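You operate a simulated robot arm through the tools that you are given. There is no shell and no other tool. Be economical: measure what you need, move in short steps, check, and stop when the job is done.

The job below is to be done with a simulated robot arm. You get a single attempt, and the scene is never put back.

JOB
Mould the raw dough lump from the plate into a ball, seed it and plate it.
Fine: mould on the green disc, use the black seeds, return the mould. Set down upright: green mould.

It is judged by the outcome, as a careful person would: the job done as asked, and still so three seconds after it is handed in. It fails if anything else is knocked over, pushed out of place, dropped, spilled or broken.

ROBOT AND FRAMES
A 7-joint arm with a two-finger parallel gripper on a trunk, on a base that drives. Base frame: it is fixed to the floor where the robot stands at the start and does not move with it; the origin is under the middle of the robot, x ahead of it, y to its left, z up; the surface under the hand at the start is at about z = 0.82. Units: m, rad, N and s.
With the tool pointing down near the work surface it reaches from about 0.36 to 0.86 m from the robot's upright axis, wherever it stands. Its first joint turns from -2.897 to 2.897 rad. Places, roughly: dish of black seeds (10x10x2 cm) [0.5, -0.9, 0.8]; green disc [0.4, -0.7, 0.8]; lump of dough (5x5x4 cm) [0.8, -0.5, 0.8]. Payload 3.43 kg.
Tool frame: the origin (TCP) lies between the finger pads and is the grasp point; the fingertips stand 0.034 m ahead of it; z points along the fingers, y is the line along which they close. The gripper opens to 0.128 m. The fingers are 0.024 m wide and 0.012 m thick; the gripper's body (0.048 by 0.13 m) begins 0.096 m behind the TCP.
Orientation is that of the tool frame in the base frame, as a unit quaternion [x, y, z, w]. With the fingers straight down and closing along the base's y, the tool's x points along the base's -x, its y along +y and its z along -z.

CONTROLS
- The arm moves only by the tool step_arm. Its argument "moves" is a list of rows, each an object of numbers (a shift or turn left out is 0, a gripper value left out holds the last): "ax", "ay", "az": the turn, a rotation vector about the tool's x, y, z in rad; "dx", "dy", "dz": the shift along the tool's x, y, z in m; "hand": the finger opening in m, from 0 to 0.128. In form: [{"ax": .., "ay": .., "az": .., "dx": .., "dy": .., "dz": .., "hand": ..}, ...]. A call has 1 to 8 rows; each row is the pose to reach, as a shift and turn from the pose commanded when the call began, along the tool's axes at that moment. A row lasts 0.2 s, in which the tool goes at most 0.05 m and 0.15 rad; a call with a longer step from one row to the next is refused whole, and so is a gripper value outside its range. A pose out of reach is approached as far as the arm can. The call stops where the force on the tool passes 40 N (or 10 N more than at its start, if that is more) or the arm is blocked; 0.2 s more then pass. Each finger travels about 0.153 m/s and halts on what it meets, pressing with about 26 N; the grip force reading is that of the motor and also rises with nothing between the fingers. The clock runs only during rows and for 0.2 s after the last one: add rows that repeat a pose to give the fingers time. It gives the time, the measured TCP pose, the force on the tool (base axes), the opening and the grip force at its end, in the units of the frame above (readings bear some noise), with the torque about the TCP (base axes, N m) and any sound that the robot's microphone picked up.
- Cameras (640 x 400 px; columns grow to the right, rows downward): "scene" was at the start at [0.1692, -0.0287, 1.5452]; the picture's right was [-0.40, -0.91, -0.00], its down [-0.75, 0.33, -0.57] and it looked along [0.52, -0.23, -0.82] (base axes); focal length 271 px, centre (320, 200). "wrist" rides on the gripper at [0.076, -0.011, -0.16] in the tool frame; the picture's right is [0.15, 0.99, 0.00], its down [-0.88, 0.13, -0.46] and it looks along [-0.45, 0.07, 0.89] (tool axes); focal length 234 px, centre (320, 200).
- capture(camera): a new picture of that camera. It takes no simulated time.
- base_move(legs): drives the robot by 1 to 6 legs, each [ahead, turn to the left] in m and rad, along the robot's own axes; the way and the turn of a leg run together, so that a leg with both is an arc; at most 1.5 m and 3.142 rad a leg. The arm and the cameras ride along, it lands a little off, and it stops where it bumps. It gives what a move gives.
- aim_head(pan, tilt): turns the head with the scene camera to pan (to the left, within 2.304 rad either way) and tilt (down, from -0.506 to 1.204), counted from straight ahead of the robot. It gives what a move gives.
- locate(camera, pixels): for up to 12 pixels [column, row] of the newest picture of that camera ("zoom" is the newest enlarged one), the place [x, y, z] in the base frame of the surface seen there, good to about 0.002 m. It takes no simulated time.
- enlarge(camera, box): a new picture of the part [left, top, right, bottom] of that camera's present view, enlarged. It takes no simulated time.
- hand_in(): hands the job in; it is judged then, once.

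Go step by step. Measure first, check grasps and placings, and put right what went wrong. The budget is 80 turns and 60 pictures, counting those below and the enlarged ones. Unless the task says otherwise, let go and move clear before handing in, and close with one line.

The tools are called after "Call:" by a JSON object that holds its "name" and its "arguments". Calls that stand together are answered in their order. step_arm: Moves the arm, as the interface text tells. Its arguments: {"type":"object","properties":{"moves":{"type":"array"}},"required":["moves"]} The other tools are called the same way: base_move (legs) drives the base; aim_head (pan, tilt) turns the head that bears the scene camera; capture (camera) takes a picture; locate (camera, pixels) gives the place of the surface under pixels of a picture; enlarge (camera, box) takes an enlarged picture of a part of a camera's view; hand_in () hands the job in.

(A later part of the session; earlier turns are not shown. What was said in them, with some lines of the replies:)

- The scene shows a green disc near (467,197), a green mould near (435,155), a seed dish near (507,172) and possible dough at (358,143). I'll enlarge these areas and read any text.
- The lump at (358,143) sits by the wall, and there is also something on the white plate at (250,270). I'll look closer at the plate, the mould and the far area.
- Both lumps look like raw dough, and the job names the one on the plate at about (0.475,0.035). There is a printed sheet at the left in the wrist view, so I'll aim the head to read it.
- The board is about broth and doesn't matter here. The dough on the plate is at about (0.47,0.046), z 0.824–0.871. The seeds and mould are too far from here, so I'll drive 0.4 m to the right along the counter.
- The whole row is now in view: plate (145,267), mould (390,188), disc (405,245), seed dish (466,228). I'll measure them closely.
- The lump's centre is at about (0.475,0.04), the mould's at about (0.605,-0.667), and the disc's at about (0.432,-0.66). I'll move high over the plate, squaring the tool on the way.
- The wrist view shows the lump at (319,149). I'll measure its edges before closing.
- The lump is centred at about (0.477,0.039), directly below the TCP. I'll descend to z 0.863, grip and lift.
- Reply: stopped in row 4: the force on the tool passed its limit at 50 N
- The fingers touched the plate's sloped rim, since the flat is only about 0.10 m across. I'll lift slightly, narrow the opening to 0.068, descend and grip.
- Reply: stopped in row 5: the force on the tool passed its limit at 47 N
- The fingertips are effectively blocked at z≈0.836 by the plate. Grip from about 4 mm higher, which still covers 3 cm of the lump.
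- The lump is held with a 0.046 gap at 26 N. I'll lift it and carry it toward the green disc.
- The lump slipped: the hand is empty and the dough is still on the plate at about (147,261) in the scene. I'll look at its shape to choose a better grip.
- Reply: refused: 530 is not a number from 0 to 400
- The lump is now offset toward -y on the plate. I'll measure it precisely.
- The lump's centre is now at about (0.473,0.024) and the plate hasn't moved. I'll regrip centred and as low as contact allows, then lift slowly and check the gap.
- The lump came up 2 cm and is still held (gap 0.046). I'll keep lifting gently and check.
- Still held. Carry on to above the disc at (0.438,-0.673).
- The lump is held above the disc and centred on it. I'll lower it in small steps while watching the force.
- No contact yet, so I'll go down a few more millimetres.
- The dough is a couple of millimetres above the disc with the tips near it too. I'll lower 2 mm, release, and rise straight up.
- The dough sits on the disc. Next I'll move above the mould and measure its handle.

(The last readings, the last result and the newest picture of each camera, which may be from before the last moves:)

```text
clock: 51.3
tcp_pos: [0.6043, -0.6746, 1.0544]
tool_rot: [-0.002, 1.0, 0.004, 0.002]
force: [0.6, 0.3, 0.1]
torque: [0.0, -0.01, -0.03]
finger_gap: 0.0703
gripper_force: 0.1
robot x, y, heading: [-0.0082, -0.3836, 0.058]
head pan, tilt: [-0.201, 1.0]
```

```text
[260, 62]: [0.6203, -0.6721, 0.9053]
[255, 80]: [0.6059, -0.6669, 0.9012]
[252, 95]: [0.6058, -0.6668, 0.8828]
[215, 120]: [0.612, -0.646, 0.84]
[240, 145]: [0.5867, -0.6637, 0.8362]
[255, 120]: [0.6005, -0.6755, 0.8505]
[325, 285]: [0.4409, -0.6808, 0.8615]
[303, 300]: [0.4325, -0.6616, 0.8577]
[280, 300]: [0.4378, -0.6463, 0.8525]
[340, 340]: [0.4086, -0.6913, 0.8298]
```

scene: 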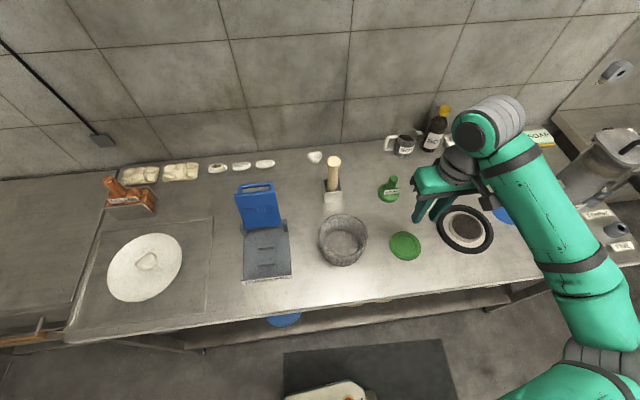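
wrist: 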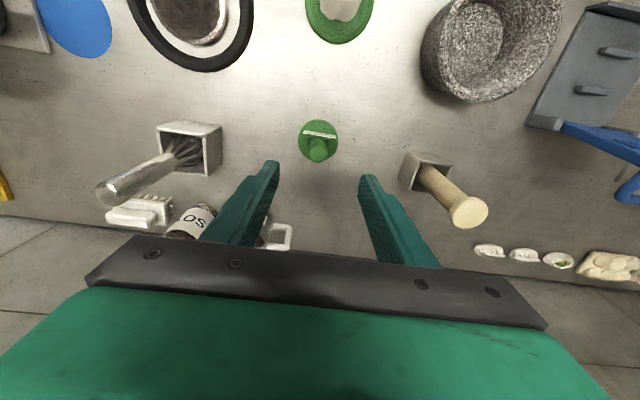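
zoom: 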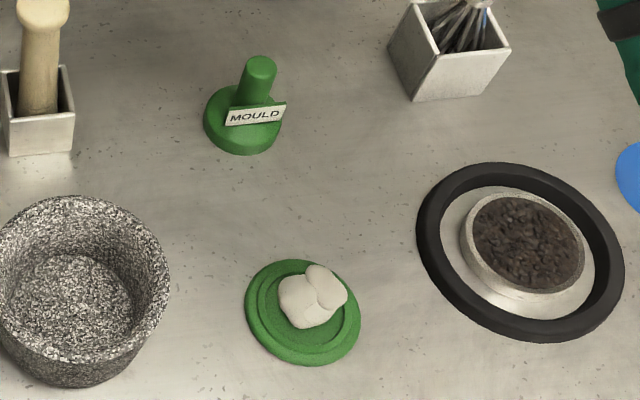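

The mould's handle axis is at about (0.617,-0.674) with its top at 0.905 and base top at 0.838. I'll record that as its home, then grip the handle at z 0.888.

Call:
{"name": "step_arm", "arguments": {"moves": [{"dx": -0.0127, "hand": 0.06}, {"dx": -0.0127, "dz": 0.04}, {"dx": -0.0127, "dz": 0.085}, {"dx": -0.0127, "dz": 0.13}, {"dx": -0.0127, "dz": 0.166}, {"dx": -0.0127, "dz": 0.166}]}}

Call:
{"name": "enlarge", "arguments": {"camera": "scene", "box": [340, 140, 460, 220]}}

Call:
{"name": "capture", "arguments": {"camera": "wrist"}}

```text
clock: 52.7
tcp_pos: [0.6177, -0.673, 0.8879]
tool_rot: [-0.002, 1.0, 0.005, 0.002]
force: [-0.7, -0.3, 0.0]
torque: [-0.01, -0.01, -0.01]
finger_gap: 0.0601
gripper_force: 0.1
robot x, y, heading: [-0.0031, -0.3877, 0.06]
head pan, tilt: [-0.201, 1.0]
```

```text
5.00 times, centred on (400, 180) of scene
```

zoom: 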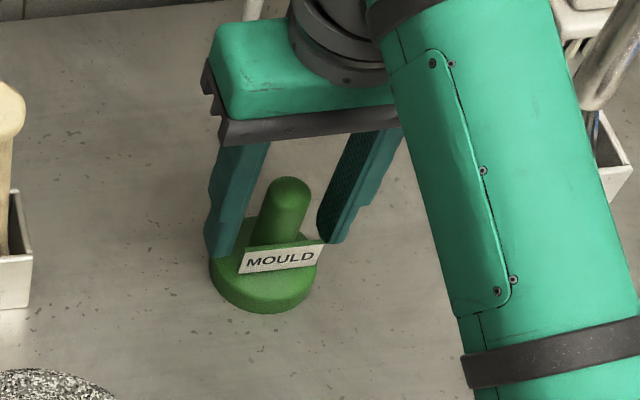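

```text
23 pictures are left
```

wrist: 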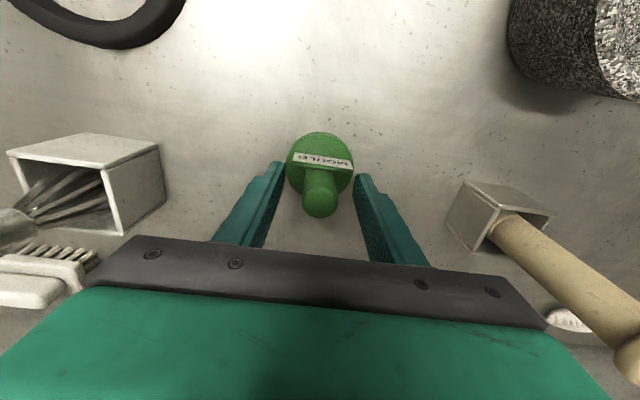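

The fingers straddle the handle. Close on it and lift slightly to check.

Call:
{"name": "step_arm", "arguments": {"moves": [{"hand": 0.0}, {"hand": 0.0}, {"hand": 0.0}, {"dz": -0.01}, {"dz": -0.03}, {"dz": -0.06}, {"dz": -0.09}, {"dz": -0.1}]}}

Call:
{"name": "capture", "arguments": {"camera": "scene"}}

Call:
{"name": "capture", "arguments": {"camera": "wrist"}}

```text
clock: 54.5
tcp_pos: [0.6171, -0.6724, 0.988]
tool_rot: [-0.002, 1.0, 0.005, 0.003]
force: [-0.5, -0.7, -0.5]
torque: [0.05, 0.03, 0.0]
finger_gap: 0.025
gripper_force: 26.3
robot x, y, heading: [-0.0056, -0.3837, 0.061]
head pan, tilt: [-0.201, 1.0]
```

```text
22 pictures are left
```

scene: 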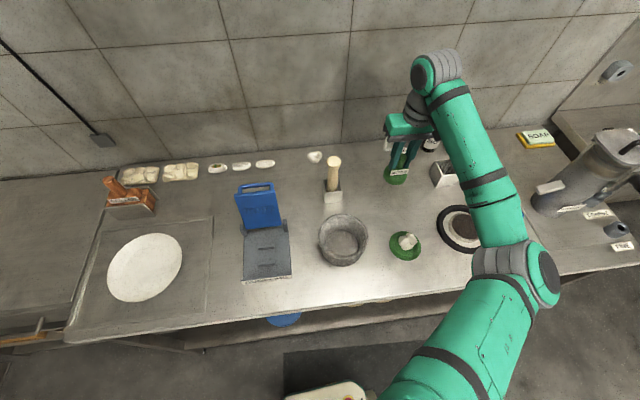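

```text
21 pictures are left
```

wrist: 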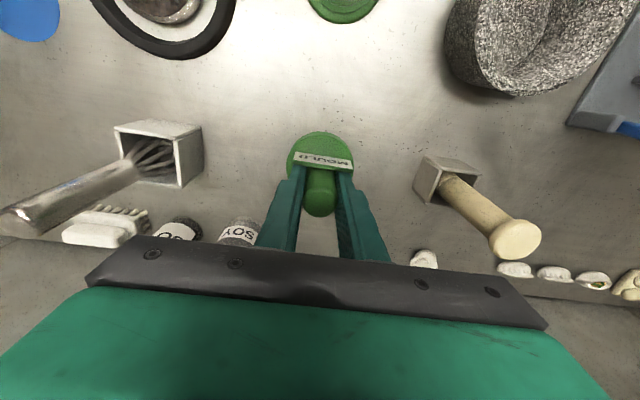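

The mould is held (gap 0.025). I'll carry it over the dough at (0.439,-0.672), then press down until the force rises.

Call:
{"name": "step_arm", "arguments": {"moves": [{"dx": 0.02, "dz": -0.015}, {"dx": 0.05, "dz": -0.015}, {"dx": 0.085, "dz": -0.015}, {"dx": 0.12, "dz": -0.015}, {"dx": 0.155, "dz": -0.015}, {"dx": 0.178, "dz": -0.015}, {"dx": 0.178, "dz": 0.02}, {"dx": 0.178, "dz": 0.035}]}}

Call:
{"name": "enlarge", "arguments": {"camera": "scene", "box": [350, 180, 470, 270]}}

```text
clock: 56.3
tcp_pos: [0.4379, -0.6731, 0.9532]
tool_rot: [-0.001, 1.0, 0.003, 0.003]
force: [-0.2, 0.3, -1.0]
torque: [0.0, -0.02, -0.01]
finger_gap: 0.025
gripper_force: 26.1
robot x, y, heading: [-0.0109, -0.3877, 0.061]
head pan, tilt: [-0.201, 1.0]
```

```text
4.44 times, centred on (410, 225) of scene
```

zoom: 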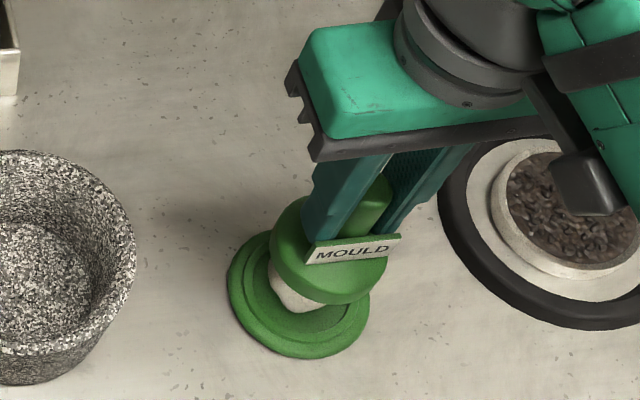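

The mould is centred over the dough. Press down in small steps.

Call:
{"name": "step_arm", "arguments": {"moves": [{"dz": 0.01}, {"dz": 0.018}, {"dz": 0.023}, {"dz": 0.027}, {"dz": 0.031}, {"dz": 0.035}, {"dz": 0.039}, {"dz": 0.043}]}}

Call:
{"name": "enlarge", "arguments": {"camera": "scene", "box": [350, 180, 470, 270]}}

```text
clock: 58.1
tcp_pos: [0.4386, -0.6732, 0.9089]
tool_rot: [-0.001, 1.0, 0.003, 0.002]
force: [-0.2, -0.1, 20.9]
torque: [-0.19, 0.0, 0.0]
finger_gap: 0.0243
gripper_force: 26.2
robot x, y, heading: [-0.0078, -0.3881, 0.06]
head pan, tilt: [-0.201, 1.0]
```

```text
4.44 times, centred on (410, 225) of scene
```

zoom: 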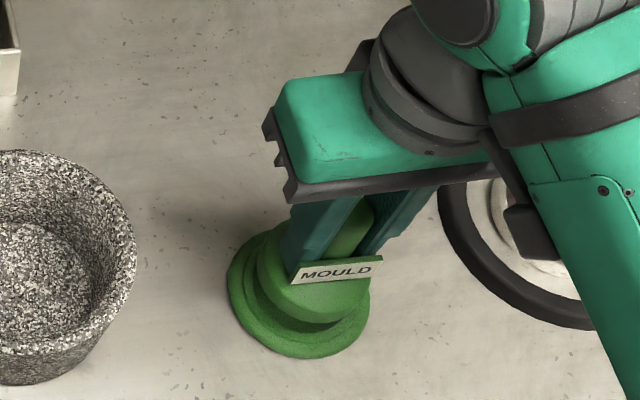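

Force is 21 N and the dough is hidden under the mould. Press a little more, hold, then lift and look.

Call:
{"name": "step_arm", "arguments": {"moves": [{"dz": 0.002}, {"dz": 0.004}, {"dz": 0.004}, {"dz": 0.004}]}}

Call:
{"name": "step_arm", "arguments": {"moves": [{"dz": -0.01}, {"dz": -0.03}, {"dz": -0.06}, {"dz": -0.09}, {"dz": -0.11}]}}

Call:
{"name": "enlarge", "arguments": {"camera": "scene", "box": [350, 170, 470, 270]}}

```text
clock: 58.7
tcp_pos: [0.4387, -0.6722, 0.9085]
tool_rot: [-0.002, 1.0, 0.004, 0.004]
force: [-4.1, 3.5, 15.9]
torque: [0.17, 0.17, -0.05]
finger_gap: 0.0247
gripper_force: 26.2
robot x, y, heading: [-0.0098, -0.3882, 0.069]
head pan, tilt: [-0.201, 1.0]
stopped in row 2: the force on the tool passed its limit at 46 N (the readings are from after the stop); the commanded pose is now the measured one
```

```text
clock: 59.9
tcp_pos: [0.4392, -0.6748, 1.0185]
tool_rot: [-0.002, 1.0, 0.003, 0.003]
force: [0.0, 0.2, -0.6]
torque: [0.01, -0.02, -0.02]
finger_gap: 0.0249
gripper_force: 26.2
robot x, y, heading: [-0.005, -0.3887, 0.055]
head pan, tilt: [-0.201, 1.0]
```

```text
4.00 times, centred on (410, 220) of scene
```

zoom: 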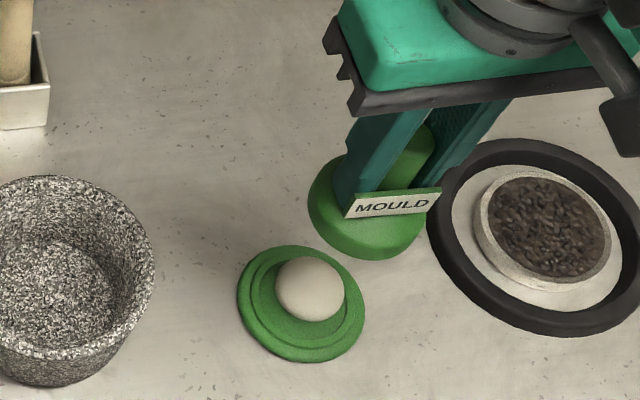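

The dough is now a smooth ball on the disc. I'll check whether the mould slid in the grip, then return it to (0.617,-0.673).

Call:
{"name": "locate", "arguments": {"camera": "zoom", "pixels": [[370, 235], [330, 210], [350, 240], [400, 235], [310, 290], [300, 270], [325, 285], [255, 310]]}}

Call:
{"name": "step_arm", "arguments": {"moves": [{"dx": -0.02}, {"dx": -0.05}, {"dx": -0.085}, {"dx": -0.12}, {"dx": -0.155}, {"dx": -0.178}, {"dx": -0.178, "dz": 0.04}, {"dx": -0.178, "dz": 0.08}]}}

```text
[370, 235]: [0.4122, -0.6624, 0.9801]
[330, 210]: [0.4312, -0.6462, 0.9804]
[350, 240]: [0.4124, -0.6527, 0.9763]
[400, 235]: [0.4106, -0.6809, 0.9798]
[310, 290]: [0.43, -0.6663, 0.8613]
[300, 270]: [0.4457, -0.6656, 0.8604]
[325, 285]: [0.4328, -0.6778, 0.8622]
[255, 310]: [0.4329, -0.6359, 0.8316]
```

```text
clock: 61.7
tcp_pos: [0.6181, -0.674, 0.9378]
tool_rot: [-0.002, 1.0, 0.003, 0.003]
force: [-1.0, 0.1, -0.7]
torque: [-0.03, 0.0, -0.04]
finger_gap: 0.0244
gripper_force: 26.0
robot x, y, heading: [-0.0087, -0.3884, 0.061]
head pan, tilt: [-0.201, 1.0]
```

The mould slid about 12 mm up in the grip, so its bottom meets the counter at TCP z≈0.876. I'll lower it to contact.

Call:
{"name": "step_arm", "arguments": {"moves": [{"dz": 0.03}, {"dz": 0.052}, {"dz": 0.058}, {"dz": 0.06}, {"dz": 0.06}]}}

Call:
{"name": "enlarge", "arguments": {"camera": "scene", "box": [340, 140, 460, 220]}}

```text
clock: 62.9
tcp_pos: [0.6187, -0.6737, 0.8789]
tool_rot: [-0.002, 1.0, 0.004, 0.004]
force: [4.0, -1.4, 11.4]
torque: [-0.43, -0.23, 0.08]
finger_gap: 0.0248
gripper_force: 26.3
robot x, y, heading: [-0.0079, -0.3875, 0.063]
head pan, tilt: [-0.201, 1.0]
```

```text
5.00 times, centred on (400, 180) of scene
```

zoom: 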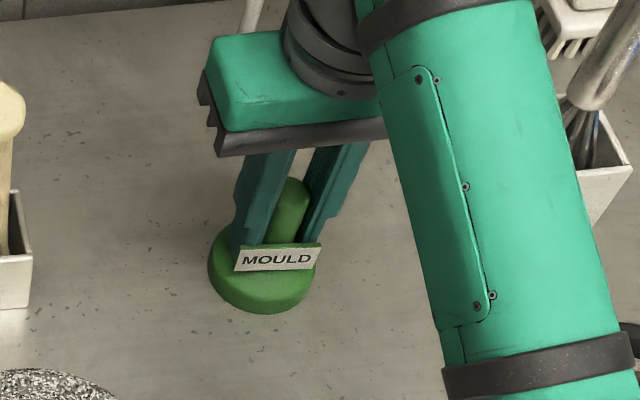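

It has contact at 11 N and sits upright at its old place. Release, rise, and check.

Call:
{"name": "step_arm", "arguments": {"moves": [{"dz": -0.001}, {"dz": -0.001, "hand": 0.035}, {"dz": -0.001, "hand": 0.06}, {"dz": -0.001, "hand": 0.06}, {"dz": -0.03}, {"dz": -0.07}, {"dz": -0.11}, {"dz": -0.15}]}}

Call:
{"name": "capture", "arguments": {"camera": "wrist"}}

Call:
{"name": "locate", "arguments": {"camera": "wrist", "pixels": [[318, 156], [318, 150], [300, 140], [337, 140], [319, 121]]}}

```text
clock: 64.7
tcp_pos: [0.6148, -0.6746, 1.0295]
tool_rot: [-0.002, 1.0, 0.004, 0.004]
force: [0.9, -0.2, 0.3]
torque: [-0.03, 0.03, 0.0]
finger_gap: 0.0599
gripper_force: 0.0
robot x, y, heading: [-0.0036, -0.387, 0.059]
head pan, tilt: [-0.201, 1.0]
```

```text
16 pictures are left
```

wrist: 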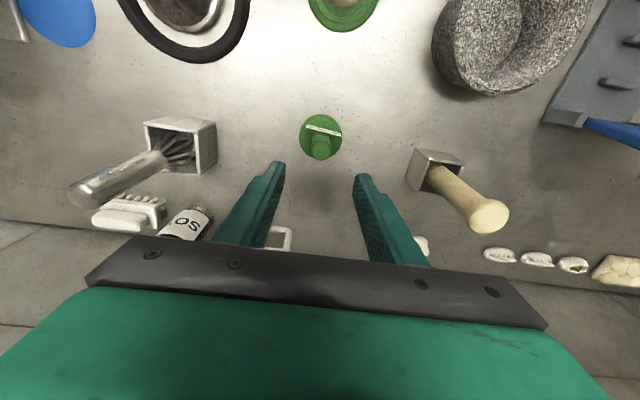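

```text
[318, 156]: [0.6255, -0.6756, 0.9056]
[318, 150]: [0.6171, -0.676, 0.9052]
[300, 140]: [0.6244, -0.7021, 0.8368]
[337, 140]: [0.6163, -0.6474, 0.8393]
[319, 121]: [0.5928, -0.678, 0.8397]
```

The mould stands upright at home (top z 0.905). Now I'll go back over the ball and measure it.

Call:
{"name": "step_arm", "arguments": {"moves": [{"dx": 0.03}, {"dx": 0.07}, {"dx": 0.11}, {"dx": 0.15}, {"dx": 0.176}, {"dx": 0.176, "dz": 0.04, "hand": 0.07}, {"dx": 0.176, "dz": 0.06, "hand": 0.07}, {"dx": 0.176, "dz": 0.06, "hand": 0.07}]}}

Call:
{"name": "enlarge", "arguments": {"camera": "wrist", "box": [240, 90, 400, 190]}}

```text
clock: 66.5
tcp_pos: [0.44, -0.6738, 0.965]
tool_rot: [-0.002, 1.0, 0.004, 0.003]
force: [-0.2, -0.5, -0.8]
torque: [0.01, 0.0, 0.01]
finger_gap: 0.0698
gripper_force: 0.0
robot x, y, heading: [-0.0058, -0.3828, 0.057]
head pan, tilt: [-0.201, 1.0]
```

```text
4.00 times, centred on (320, 140) of wrist
```

zoom: 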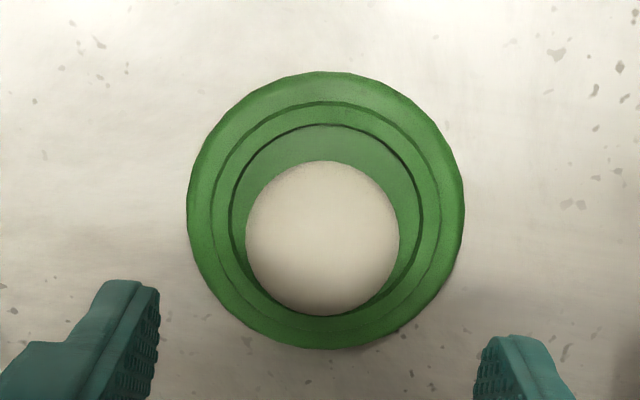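

Call:
{"name": "locate", "arguments": {"camera": "zoom", "pixels": [[320, 240], [320, 168], [320, 308], [252, 240], [392, 240], [320, 290], [320, 270], [200, 220], [452, 220], [235, 250], [408, 250]]}}

```text
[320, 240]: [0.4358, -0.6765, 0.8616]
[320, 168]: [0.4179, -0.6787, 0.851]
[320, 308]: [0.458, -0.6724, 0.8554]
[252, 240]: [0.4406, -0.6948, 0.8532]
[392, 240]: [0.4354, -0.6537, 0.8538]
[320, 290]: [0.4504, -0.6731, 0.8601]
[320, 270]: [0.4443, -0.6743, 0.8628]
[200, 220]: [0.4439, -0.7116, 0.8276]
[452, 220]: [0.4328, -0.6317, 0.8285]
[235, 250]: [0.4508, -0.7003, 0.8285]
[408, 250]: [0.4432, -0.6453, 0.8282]
```

The ball is centred at about (0.439,-0.6745), about 4.2 cm across, top 0.863. Descend and grip it low, lift slowly.

Call:
{"name": "step_arm", "arguments": {"moves": [{"dz": 0.04}, {"dz": 0.08}, {"dz": 0.0985}, {"dz": 0.0985}, {"dz": 0.0985, "hand": 0.02}, {"dz": 0.0985, "hand": 0.02}, {"dz": 0.0985, "hand": 0.02}]}}

Call:
{"name": "step_arm", "arguments": {"moves": [{"dz": -0.003, "hand": 0.02}, {"dz": -0.01}, {"dz": -0.025}, {"dz": -0.045}, {"dz": -0.065}, {"dz": -0.085}, {"dz": -0.1}]}}

Call:
{"name": "capture", "arguments": {"camera": "wrist"}}

Call:
{"name": "locate", "arguments": {"camera": "wrist", "pixels": [[320, 185], [165, 145], [130, 145], [200, 145], [165, 115], [165, 175], [150, 130], [180, 160]]}}

```text
clock: 68.1
tcp_pos: [0.4397, -0.6723, 0.8684]
tool_rot: [-0.001, 1.0, 0.003, 0.004]
force: [0.0, -0.3, 0.2]
torque: [0.0, 0.0, -0.02]
finger_gap: 0.0465
gripper_force: 26.2
robot x, y, heading: [-0.0066, -0.388, 0.056]
head pan, tilt: [-0.201, 1.0]
```

```text
clock: 69.7
tcp_pos: [0.4414, -0.6735, 0.9686]
tool_rot: [-0.002, 1.0, 0.003, 0.004]
force: [0.5, 1.0, 0.4]
torque: [0.01, -0.02, -0.03]
finger_gap: 0.0462
gripper_force: 25.9
robot x, y, heading: [-0.0096, -0.3855, 0.065]
head pan, tilt: [-0.201, 1.0]
```

```text
14 pictures are left
```

wrist: 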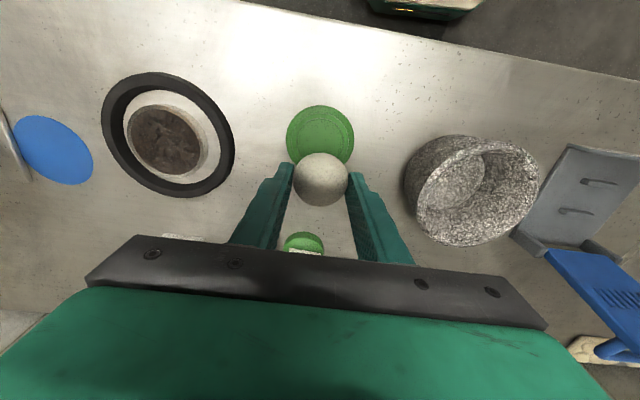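

```text
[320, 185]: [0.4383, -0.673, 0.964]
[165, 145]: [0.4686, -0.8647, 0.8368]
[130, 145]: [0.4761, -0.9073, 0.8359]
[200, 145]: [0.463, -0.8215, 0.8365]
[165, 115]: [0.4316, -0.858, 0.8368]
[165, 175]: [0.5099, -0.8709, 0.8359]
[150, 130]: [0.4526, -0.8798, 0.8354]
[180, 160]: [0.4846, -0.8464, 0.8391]
```

The ball is held. The seed bed's centre is at about (0.470,-0.8645) with its surface at z 0.8365. I'll carry the ball over and lower it onto the seeds.

Call:
{"name": "step_arm", "arguments": {"moves": [{"dx": -0.003, "dy": -0.02}, {"dx": -0.009, "dy": -0.055}, {"dx": -0.014, "dy": -0.09}, {"dx": -0.02, "dy": -0.13}, {"dx": -0.026, "dy": -0.17}, {"dx": -0.029, "dy": -0.191}, {"dx": -0.029, "dy": -0.191, "dz": 0.03}, {"dx": -0.029, "dy": -0.191, "dz": 0.06}]}}

Call:
{"name": "enlarge", "arguments": {"camera": "scene", "box": [410, 170, 530, 270]}}

Call:
{"name": "capture", "arguments": {"camera": "wrist"}}

```text
clock: 71.5
tcp_pos: [0.4716, -0.8667, 0.903]
tool_rot: [-0.002, 1.0, 0.004, 0.003]
force: [-0.2, -1.0, -1.0]
torque: [0.04, 0.02, -0.01]
finger_gap: 0.0462
gripper_force: 26.0
robot x, y, heading: [-0.0061, -0.3876, 0.064]
head pan, tilt: [-0.201, 1.0]
```

```text
4.00 times, centred on (470, 220) of scene
```

zoom: 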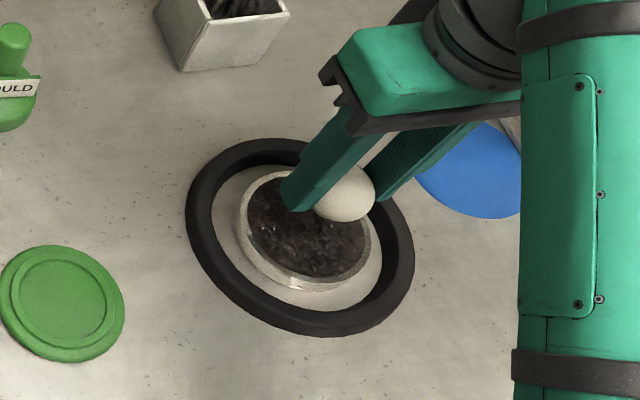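

```text
12 pictures are left
```

wrist: 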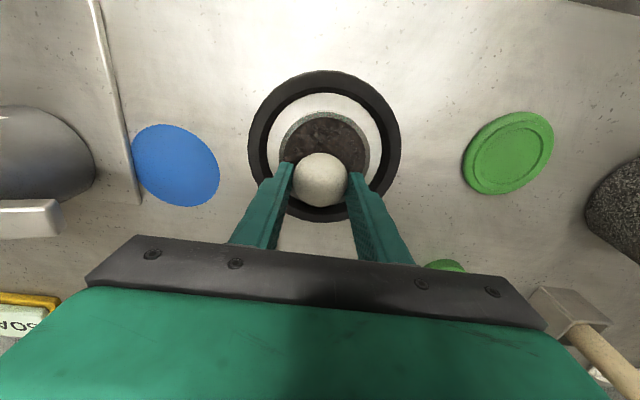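

Call:
{"name": "locate", "arguments": {"camera": "wrist", "pixels": [[281, 150], [370, 150], [322, 113], [290, 145], [360, 145], [322, 125], [322, 210], [250, 150], [399, 140]]}}

```text
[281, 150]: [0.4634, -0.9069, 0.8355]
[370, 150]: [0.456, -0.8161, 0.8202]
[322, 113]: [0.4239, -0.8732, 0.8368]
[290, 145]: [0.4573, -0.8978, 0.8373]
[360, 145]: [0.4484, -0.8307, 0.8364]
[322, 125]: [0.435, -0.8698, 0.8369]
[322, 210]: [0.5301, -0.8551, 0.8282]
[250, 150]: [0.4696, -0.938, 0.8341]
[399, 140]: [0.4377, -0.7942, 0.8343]
```

The dish centre is at about (0.468,-0.863). I'll correct slightly and lower to the seeds in small steps.

Call:
{"name": "step_arm", "arguments": {"moves": [{"dx": 0.002, "dy": 0.003}, {"dx": 0.002, "dy": 0.003, "dz": 0.015}, {"dx": 0.002, "dy": 0.003, "dz": 0.023}, {"dx": 0.002, "dy": 0.003, "dz": 0.027}, {"dx": 0.002, "dy": 0.003, "dz": 0.029}, {"dx": 0.002, "dy": 0.003, "dz": 0.029}]}}

Call:
{"name": "enlarge", "arguments": {"camera": "scene", "box": [420, 180, 520, 260]}}

```text
clock: 72.9
tcp_pos: [0.468, -0.8602, 0.8781]
tool_rot: [-0.002, 1.0, 0.004, 0.003]
force: [-0.5, -0.1, -0.6]
torque: [-0.02, 0.03, -0.03]
finger_gap: 0.0464
gripper_force: 26.2
robot x, y, heading: [-0.0051, -0.3901, 0.057]
head pan, tilt: [-0.201, 1.0]
```

```text
5.00 times, centred on (470, 220) of scene
```

zoom: 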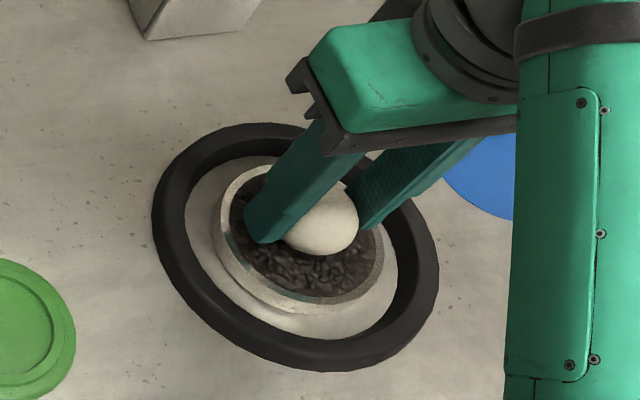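

No contact force yet. I'll go down a further few millimetres.

Call:
{"name": "step_arm", "arguments": {"moves": [{"dz": 0.002}, {"dz": 0.004}, {"dz": 0.005}, {"dz": 0.005}]}}

Call:
{"name": "enlarge", "arguments": {"camera": "scene", "box": [420, 180, 520, 260]}}

```text
clock: 73.9
tcp_pos: [0.4688, -0.8598, 0.8738]
tool_rot: [-0.002, 1.0, 0.003, 0.004]
force: [-1.9, 3.8, 26.9]
torque: [0.13, 0.11, -0.01]
finger_gap: 0.0464
gripper_force: 26.2
robot x, y, heading: [-0.0055, -0.3872, 0.064]
head pan, tilt: [-0.201, 1.0]
```

```text
5.00 times, centred on (470, 220) of scene
```

zoom: 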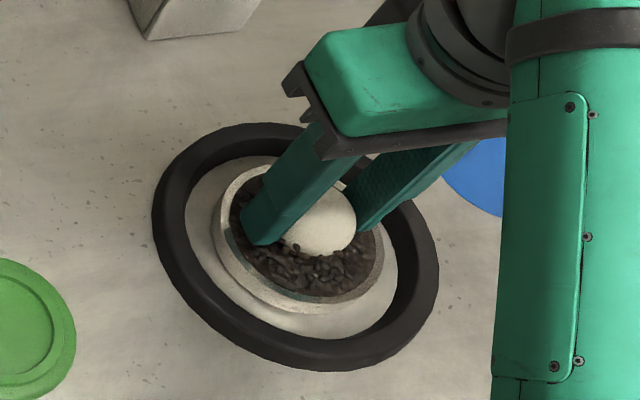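

Firm contact at 27 N, with dark seeds around the ball's base near (330,250). Lift and look.

Call:
{"name": "step_arm", "arguments": {"moves": [{"dz": -0.005}, {"dz": -0.015}, {"dz": -0.035}, {"dz": -0.06}, {"dz": -0.09}, {"dz": -0.12}]}}

Call:
{"name": "enlarge", "arguments": {"camera": "scene", "box": [420, 140, 540, 260]}}

```text
clock: 75.3
tcp_pos: [0.4648, -0.8643, 0.9917]
tool_rot: [-0.002, 1.0, 0.004, 0.004]
force: [-0.3, 0.1, -0.7]
torque: [0.01, 0.02, 0.01]
finger_gap: 0.0464
gripper_force: 26.3
robot x, y, heading: [-0.0067, -0.3878, 0.061]
head pan, tilt: [-0.201, 1.0]
```

```text
3.33 times, centred on (480, 200) of scene
```

zoom: 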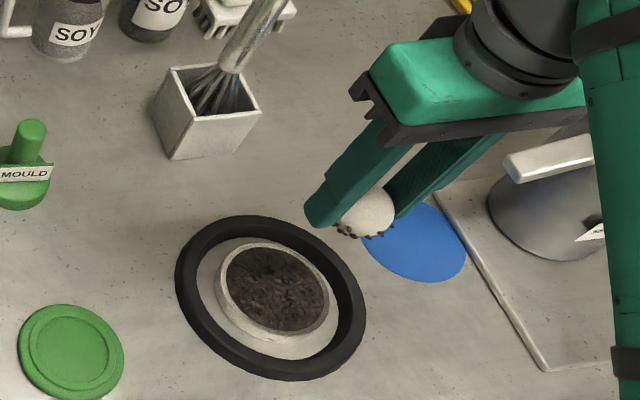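

Black seeds are stuck to the ball's underside. I'll carry it slowly to the plate centre at (0.475,0.037).

Call:
{"name": "step_arm", "arguments": {"moves": [{"dz": -0.025, "dy": 0.005}, {"dz": -0.05, "dy": 0.02}, {"dz": -0.075, "dy": 0.045}, {"dz": -0.095, "dy": 0.075}, {"dz": -0.1, "dy": 0.11}, {"dz": -0.1, "dy": 0.15}, {"dz": -0.1, "dy": 0.19}, {"dz": -0.1, "dy": 0.23}]}}

Call:
{"name": "step_arm", "arguments": {"moves": [{"dy": 0.04}, {"dy": 0.08}, {"dy": 0.12}, {"dy": 0.16}, {"dy": 0.2}, {"dy": 0.24}, {"dy": 0.28}, {"dy": 0.32}]}}

Call:
{"name": "step_arm", "arguments": {"moves": [{"dy": 0.04}, {"dy": 0.08}, {"dy": 0.12}, {"dy": 0.16}, {"dy": 0.2}, {"dy": 0.24}, {"dy": 0.28}, {"dy": 0.31}]}}

```text
clock: 77.1
tcp_pos: [0.4676, -0.6322, 1.0947]
tool_rot: [-0.003, 1.0, 0.004, 0.004]
force: [0.3, 0.5, 0.3]
torque: [0.06, 0.01, 0.04]
finger_gap: 0.0464
gripper_force: 25.8
robot x, y, heading: [-0.0048, -0.3862, 0.06]
head pan, tilt: [-0.201, 1.0]
```

```text
clock: 78.9
tcp_pos: [0.4618, -0.313, 1.0965]
tool_rot: [-0.001, 1.0, 0.004, 0.004]
force: [0.5, 0.5, -0.6]
torque: [0.07, -0.03, 0.0]
finger_gap: 0.0464
gripper_force: 26.3
robot x, y, heading: [-0.0082, -0.3865, 0.061]
head pan, tilt: [-0.201, 1.0]
```

```text
clock: 80.7
tcp_pos: [0.4669, -0.002, 1.0987]
tool_rot: [-0.002, 1.0, 0.003, 0.004]
force: [-0.6, -1.4, 0.1]
torque: [0.05, 0.07, 0.01]
finger_gap: 0.0462
gripper_force: 26.4
robot x, y, heading: [-0.0077, -0.3853, 0.064]
head pan, tilt: [-0.201, 1.0]
```

Still held (gap 0.046). I'll centre over the plate, descend to about z 0.90 and check.

Call:
{"name": "step_arm", "arguments": {"moves": [{"dx": -0.003, "dy": 0.02}, {"dx": -0.008, "dy": 0.037}, {"dx": -0.008, "dy": 0.039, "dz": 0.03}, {"dx": -0.008, "dy": 0.039, "dz": 0.07}, {"dx": -0.008, "dy": 0.039, "dz": 0.11}, {"dx": -0.008, "dy": 0.039, "dz": 0.15}, {"dx": -0.008, "dy": 0.039, "dz": 0.185}, {"dx": -0.008, "dy": 0.039, "dz": 0.2}]}}

Call:
{"name": "capture", "arguments": {"camera": "wrist"}}

Call:
{"name": "locate", "arguments": {"camera": "wrist", "pixels": [[320, 185], [320, 70], [225, 140], [410, 140], [320, 235]]}}

```text
clock: 82.5
tcp_pos: [0.473, 0.0388, 0.897]
tool_rot: [-0.002, 1.0, 0.004, 0.003]
force: [0.2, 0.0, -1.4]
torque: [0.01, -0.01, -0.02]
finger_gap: 0.0464
gripper_force: 25.9
robot x, y, heading: [-0.0064, -0.3874, 0.063]
head pan, tilt: [-0.201, 1.0]
```

```text
8 pictures are left
```

wrist: 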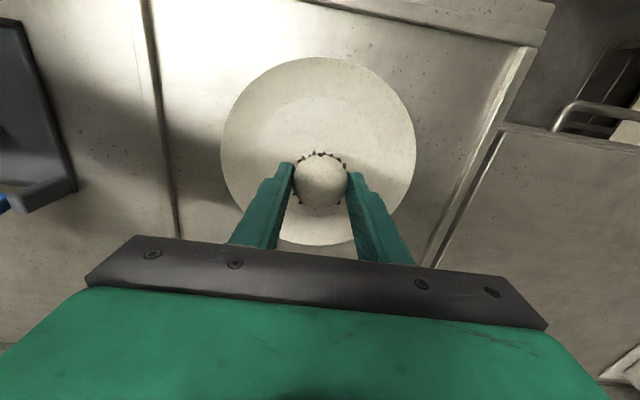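

```text
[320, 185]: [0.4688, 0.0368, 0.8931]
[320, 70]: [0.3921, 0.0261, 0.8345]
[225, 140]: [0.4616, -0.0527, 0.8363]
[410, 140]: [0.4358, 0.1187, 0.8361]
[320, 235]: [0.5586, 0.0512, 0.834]
```

It's centred over the plate, and the seeds are visible on the ball. Lower in small steps to contact.

Call:
{"name": "step_arm", "arguments": {"moves": [{"dz": 0.01}, {"dz": 0.018}, {"dz": 0.02}, {"dz": 0.022}, {"dz": 0.022}]}}

```text
clock: 83.7
tcp_pos: [0.4724, 0.0376, 0.8776]
tool_rot: [-0.002, 1.0, 0.003, 0.004]
force: [0.4, -0.2, -0.3]
torque: [-0.03, 0.03, 0.03]
finger_gap: 0.0463
gripper_force: 25.6
robot x, y, heading: [-0.0037, -0.3862, 0.062]
head pan, tilt: [-0.201, 1.0]
```

Call:
{"name": "step_arm", "arguments": {"moves": [{"dz": 0.0015}, {"dz": 0.003}, {"dz": 0.003}]}}

```text
clock: 84.5
tcp_pos: [0.4726, 0.0386, 0.8764]
tool_rot: [-0.001, 1.0, 0.004, 0.005]
force: [-3.9, -0.6, 22.3]
torque: [-0.09, 0.1, 0.01]
finger_gap: 0.0463
gripper_force: 26.2
robot x, y, heading: [-0.0067, -0.3839, 0.059]
head pan, tilt: [-0.201, 1.0]
```

The ball is on the plate (22 N). Ease 1.5 mm, open gently, rise and check.

Call:
{"name": "step_arm", "arguments": {"moves": [{"dz": -0.0015}, {"dz": -0.0015, "hand": 0.05}, {"dz": -0.0015, "hand": 0.058}, {"dz": -0.0015, "hand": 0.075}, {"dz": -0.0015, "hand": 0.075}, {"dz": -0.02}, {"dz": -0.06}, {"dz": -0.1}]}}

Call:
{"name": "step_arm", "arguments": {"moves": [{"dz": -0.04}, {"dz": -0.08}, {"dz": -0.12}, {"dz": -0.12}, {"dz": -0.12}]}}

Call:
{"name": "capture", "arguments": {"camera": "wrist"}}

Call:
{"name": "capture", "arguments": {"camera": "scene"}}

```text
clock: 86.3
tcp_pos: [0.4709, 0.0372, 0.9772]
tool_rot: [-0.002, 1.0, 0.004, 0.003]
force: [0.4, 0.1, -0.6]
torque: [-0.01, 0.02, 0.04]
finger_gap: 0.075
gripper_force: 0.1
robot x, y, heading: [-0.0083, -0.3881, 0.056]
head pan, tilt: [-0.201, 1.0]
```

```text
clock: 87.5
tcp_pos: [0.4707, 0.0375, 1.0984]
tool_rot: [-0.002, 1.0, 0.004, 0.003]
force: [0.4, -0.3, 0.4]
torque: [-0.03, 0.0, -0.02]
finger_gap: 0.075
gripper_force: 0.1
robot x, y, heading: [-0.0041, -0.3866, 0.062]
head pan, tilt: [-0.201, 1.0]
```

```text
7 pictures are left
```

wrist: 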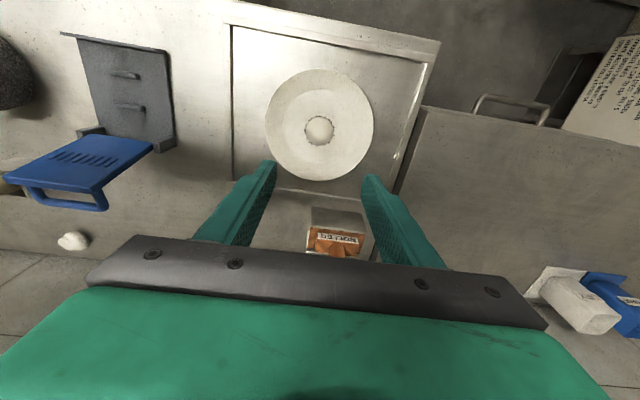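

```text
6 pictures are left
```

scene: 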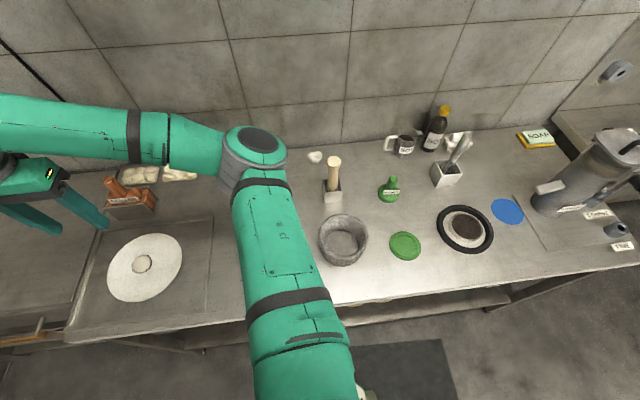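

The ball rests at the plate's centre (319,130 in the wrist view) with its seeds on, the mould stands upright at home (390,188 in the scene), and nothing else has moved. Handing in.

Call:
{"name": "hand_in", "arguments": {}}

```text
The job is handed in.
```

The plate's dough lump was moulded into a ball on the green disc, seeded with black seeds on its underside and set in the middle of the plate; the green mould is back upright in its place.
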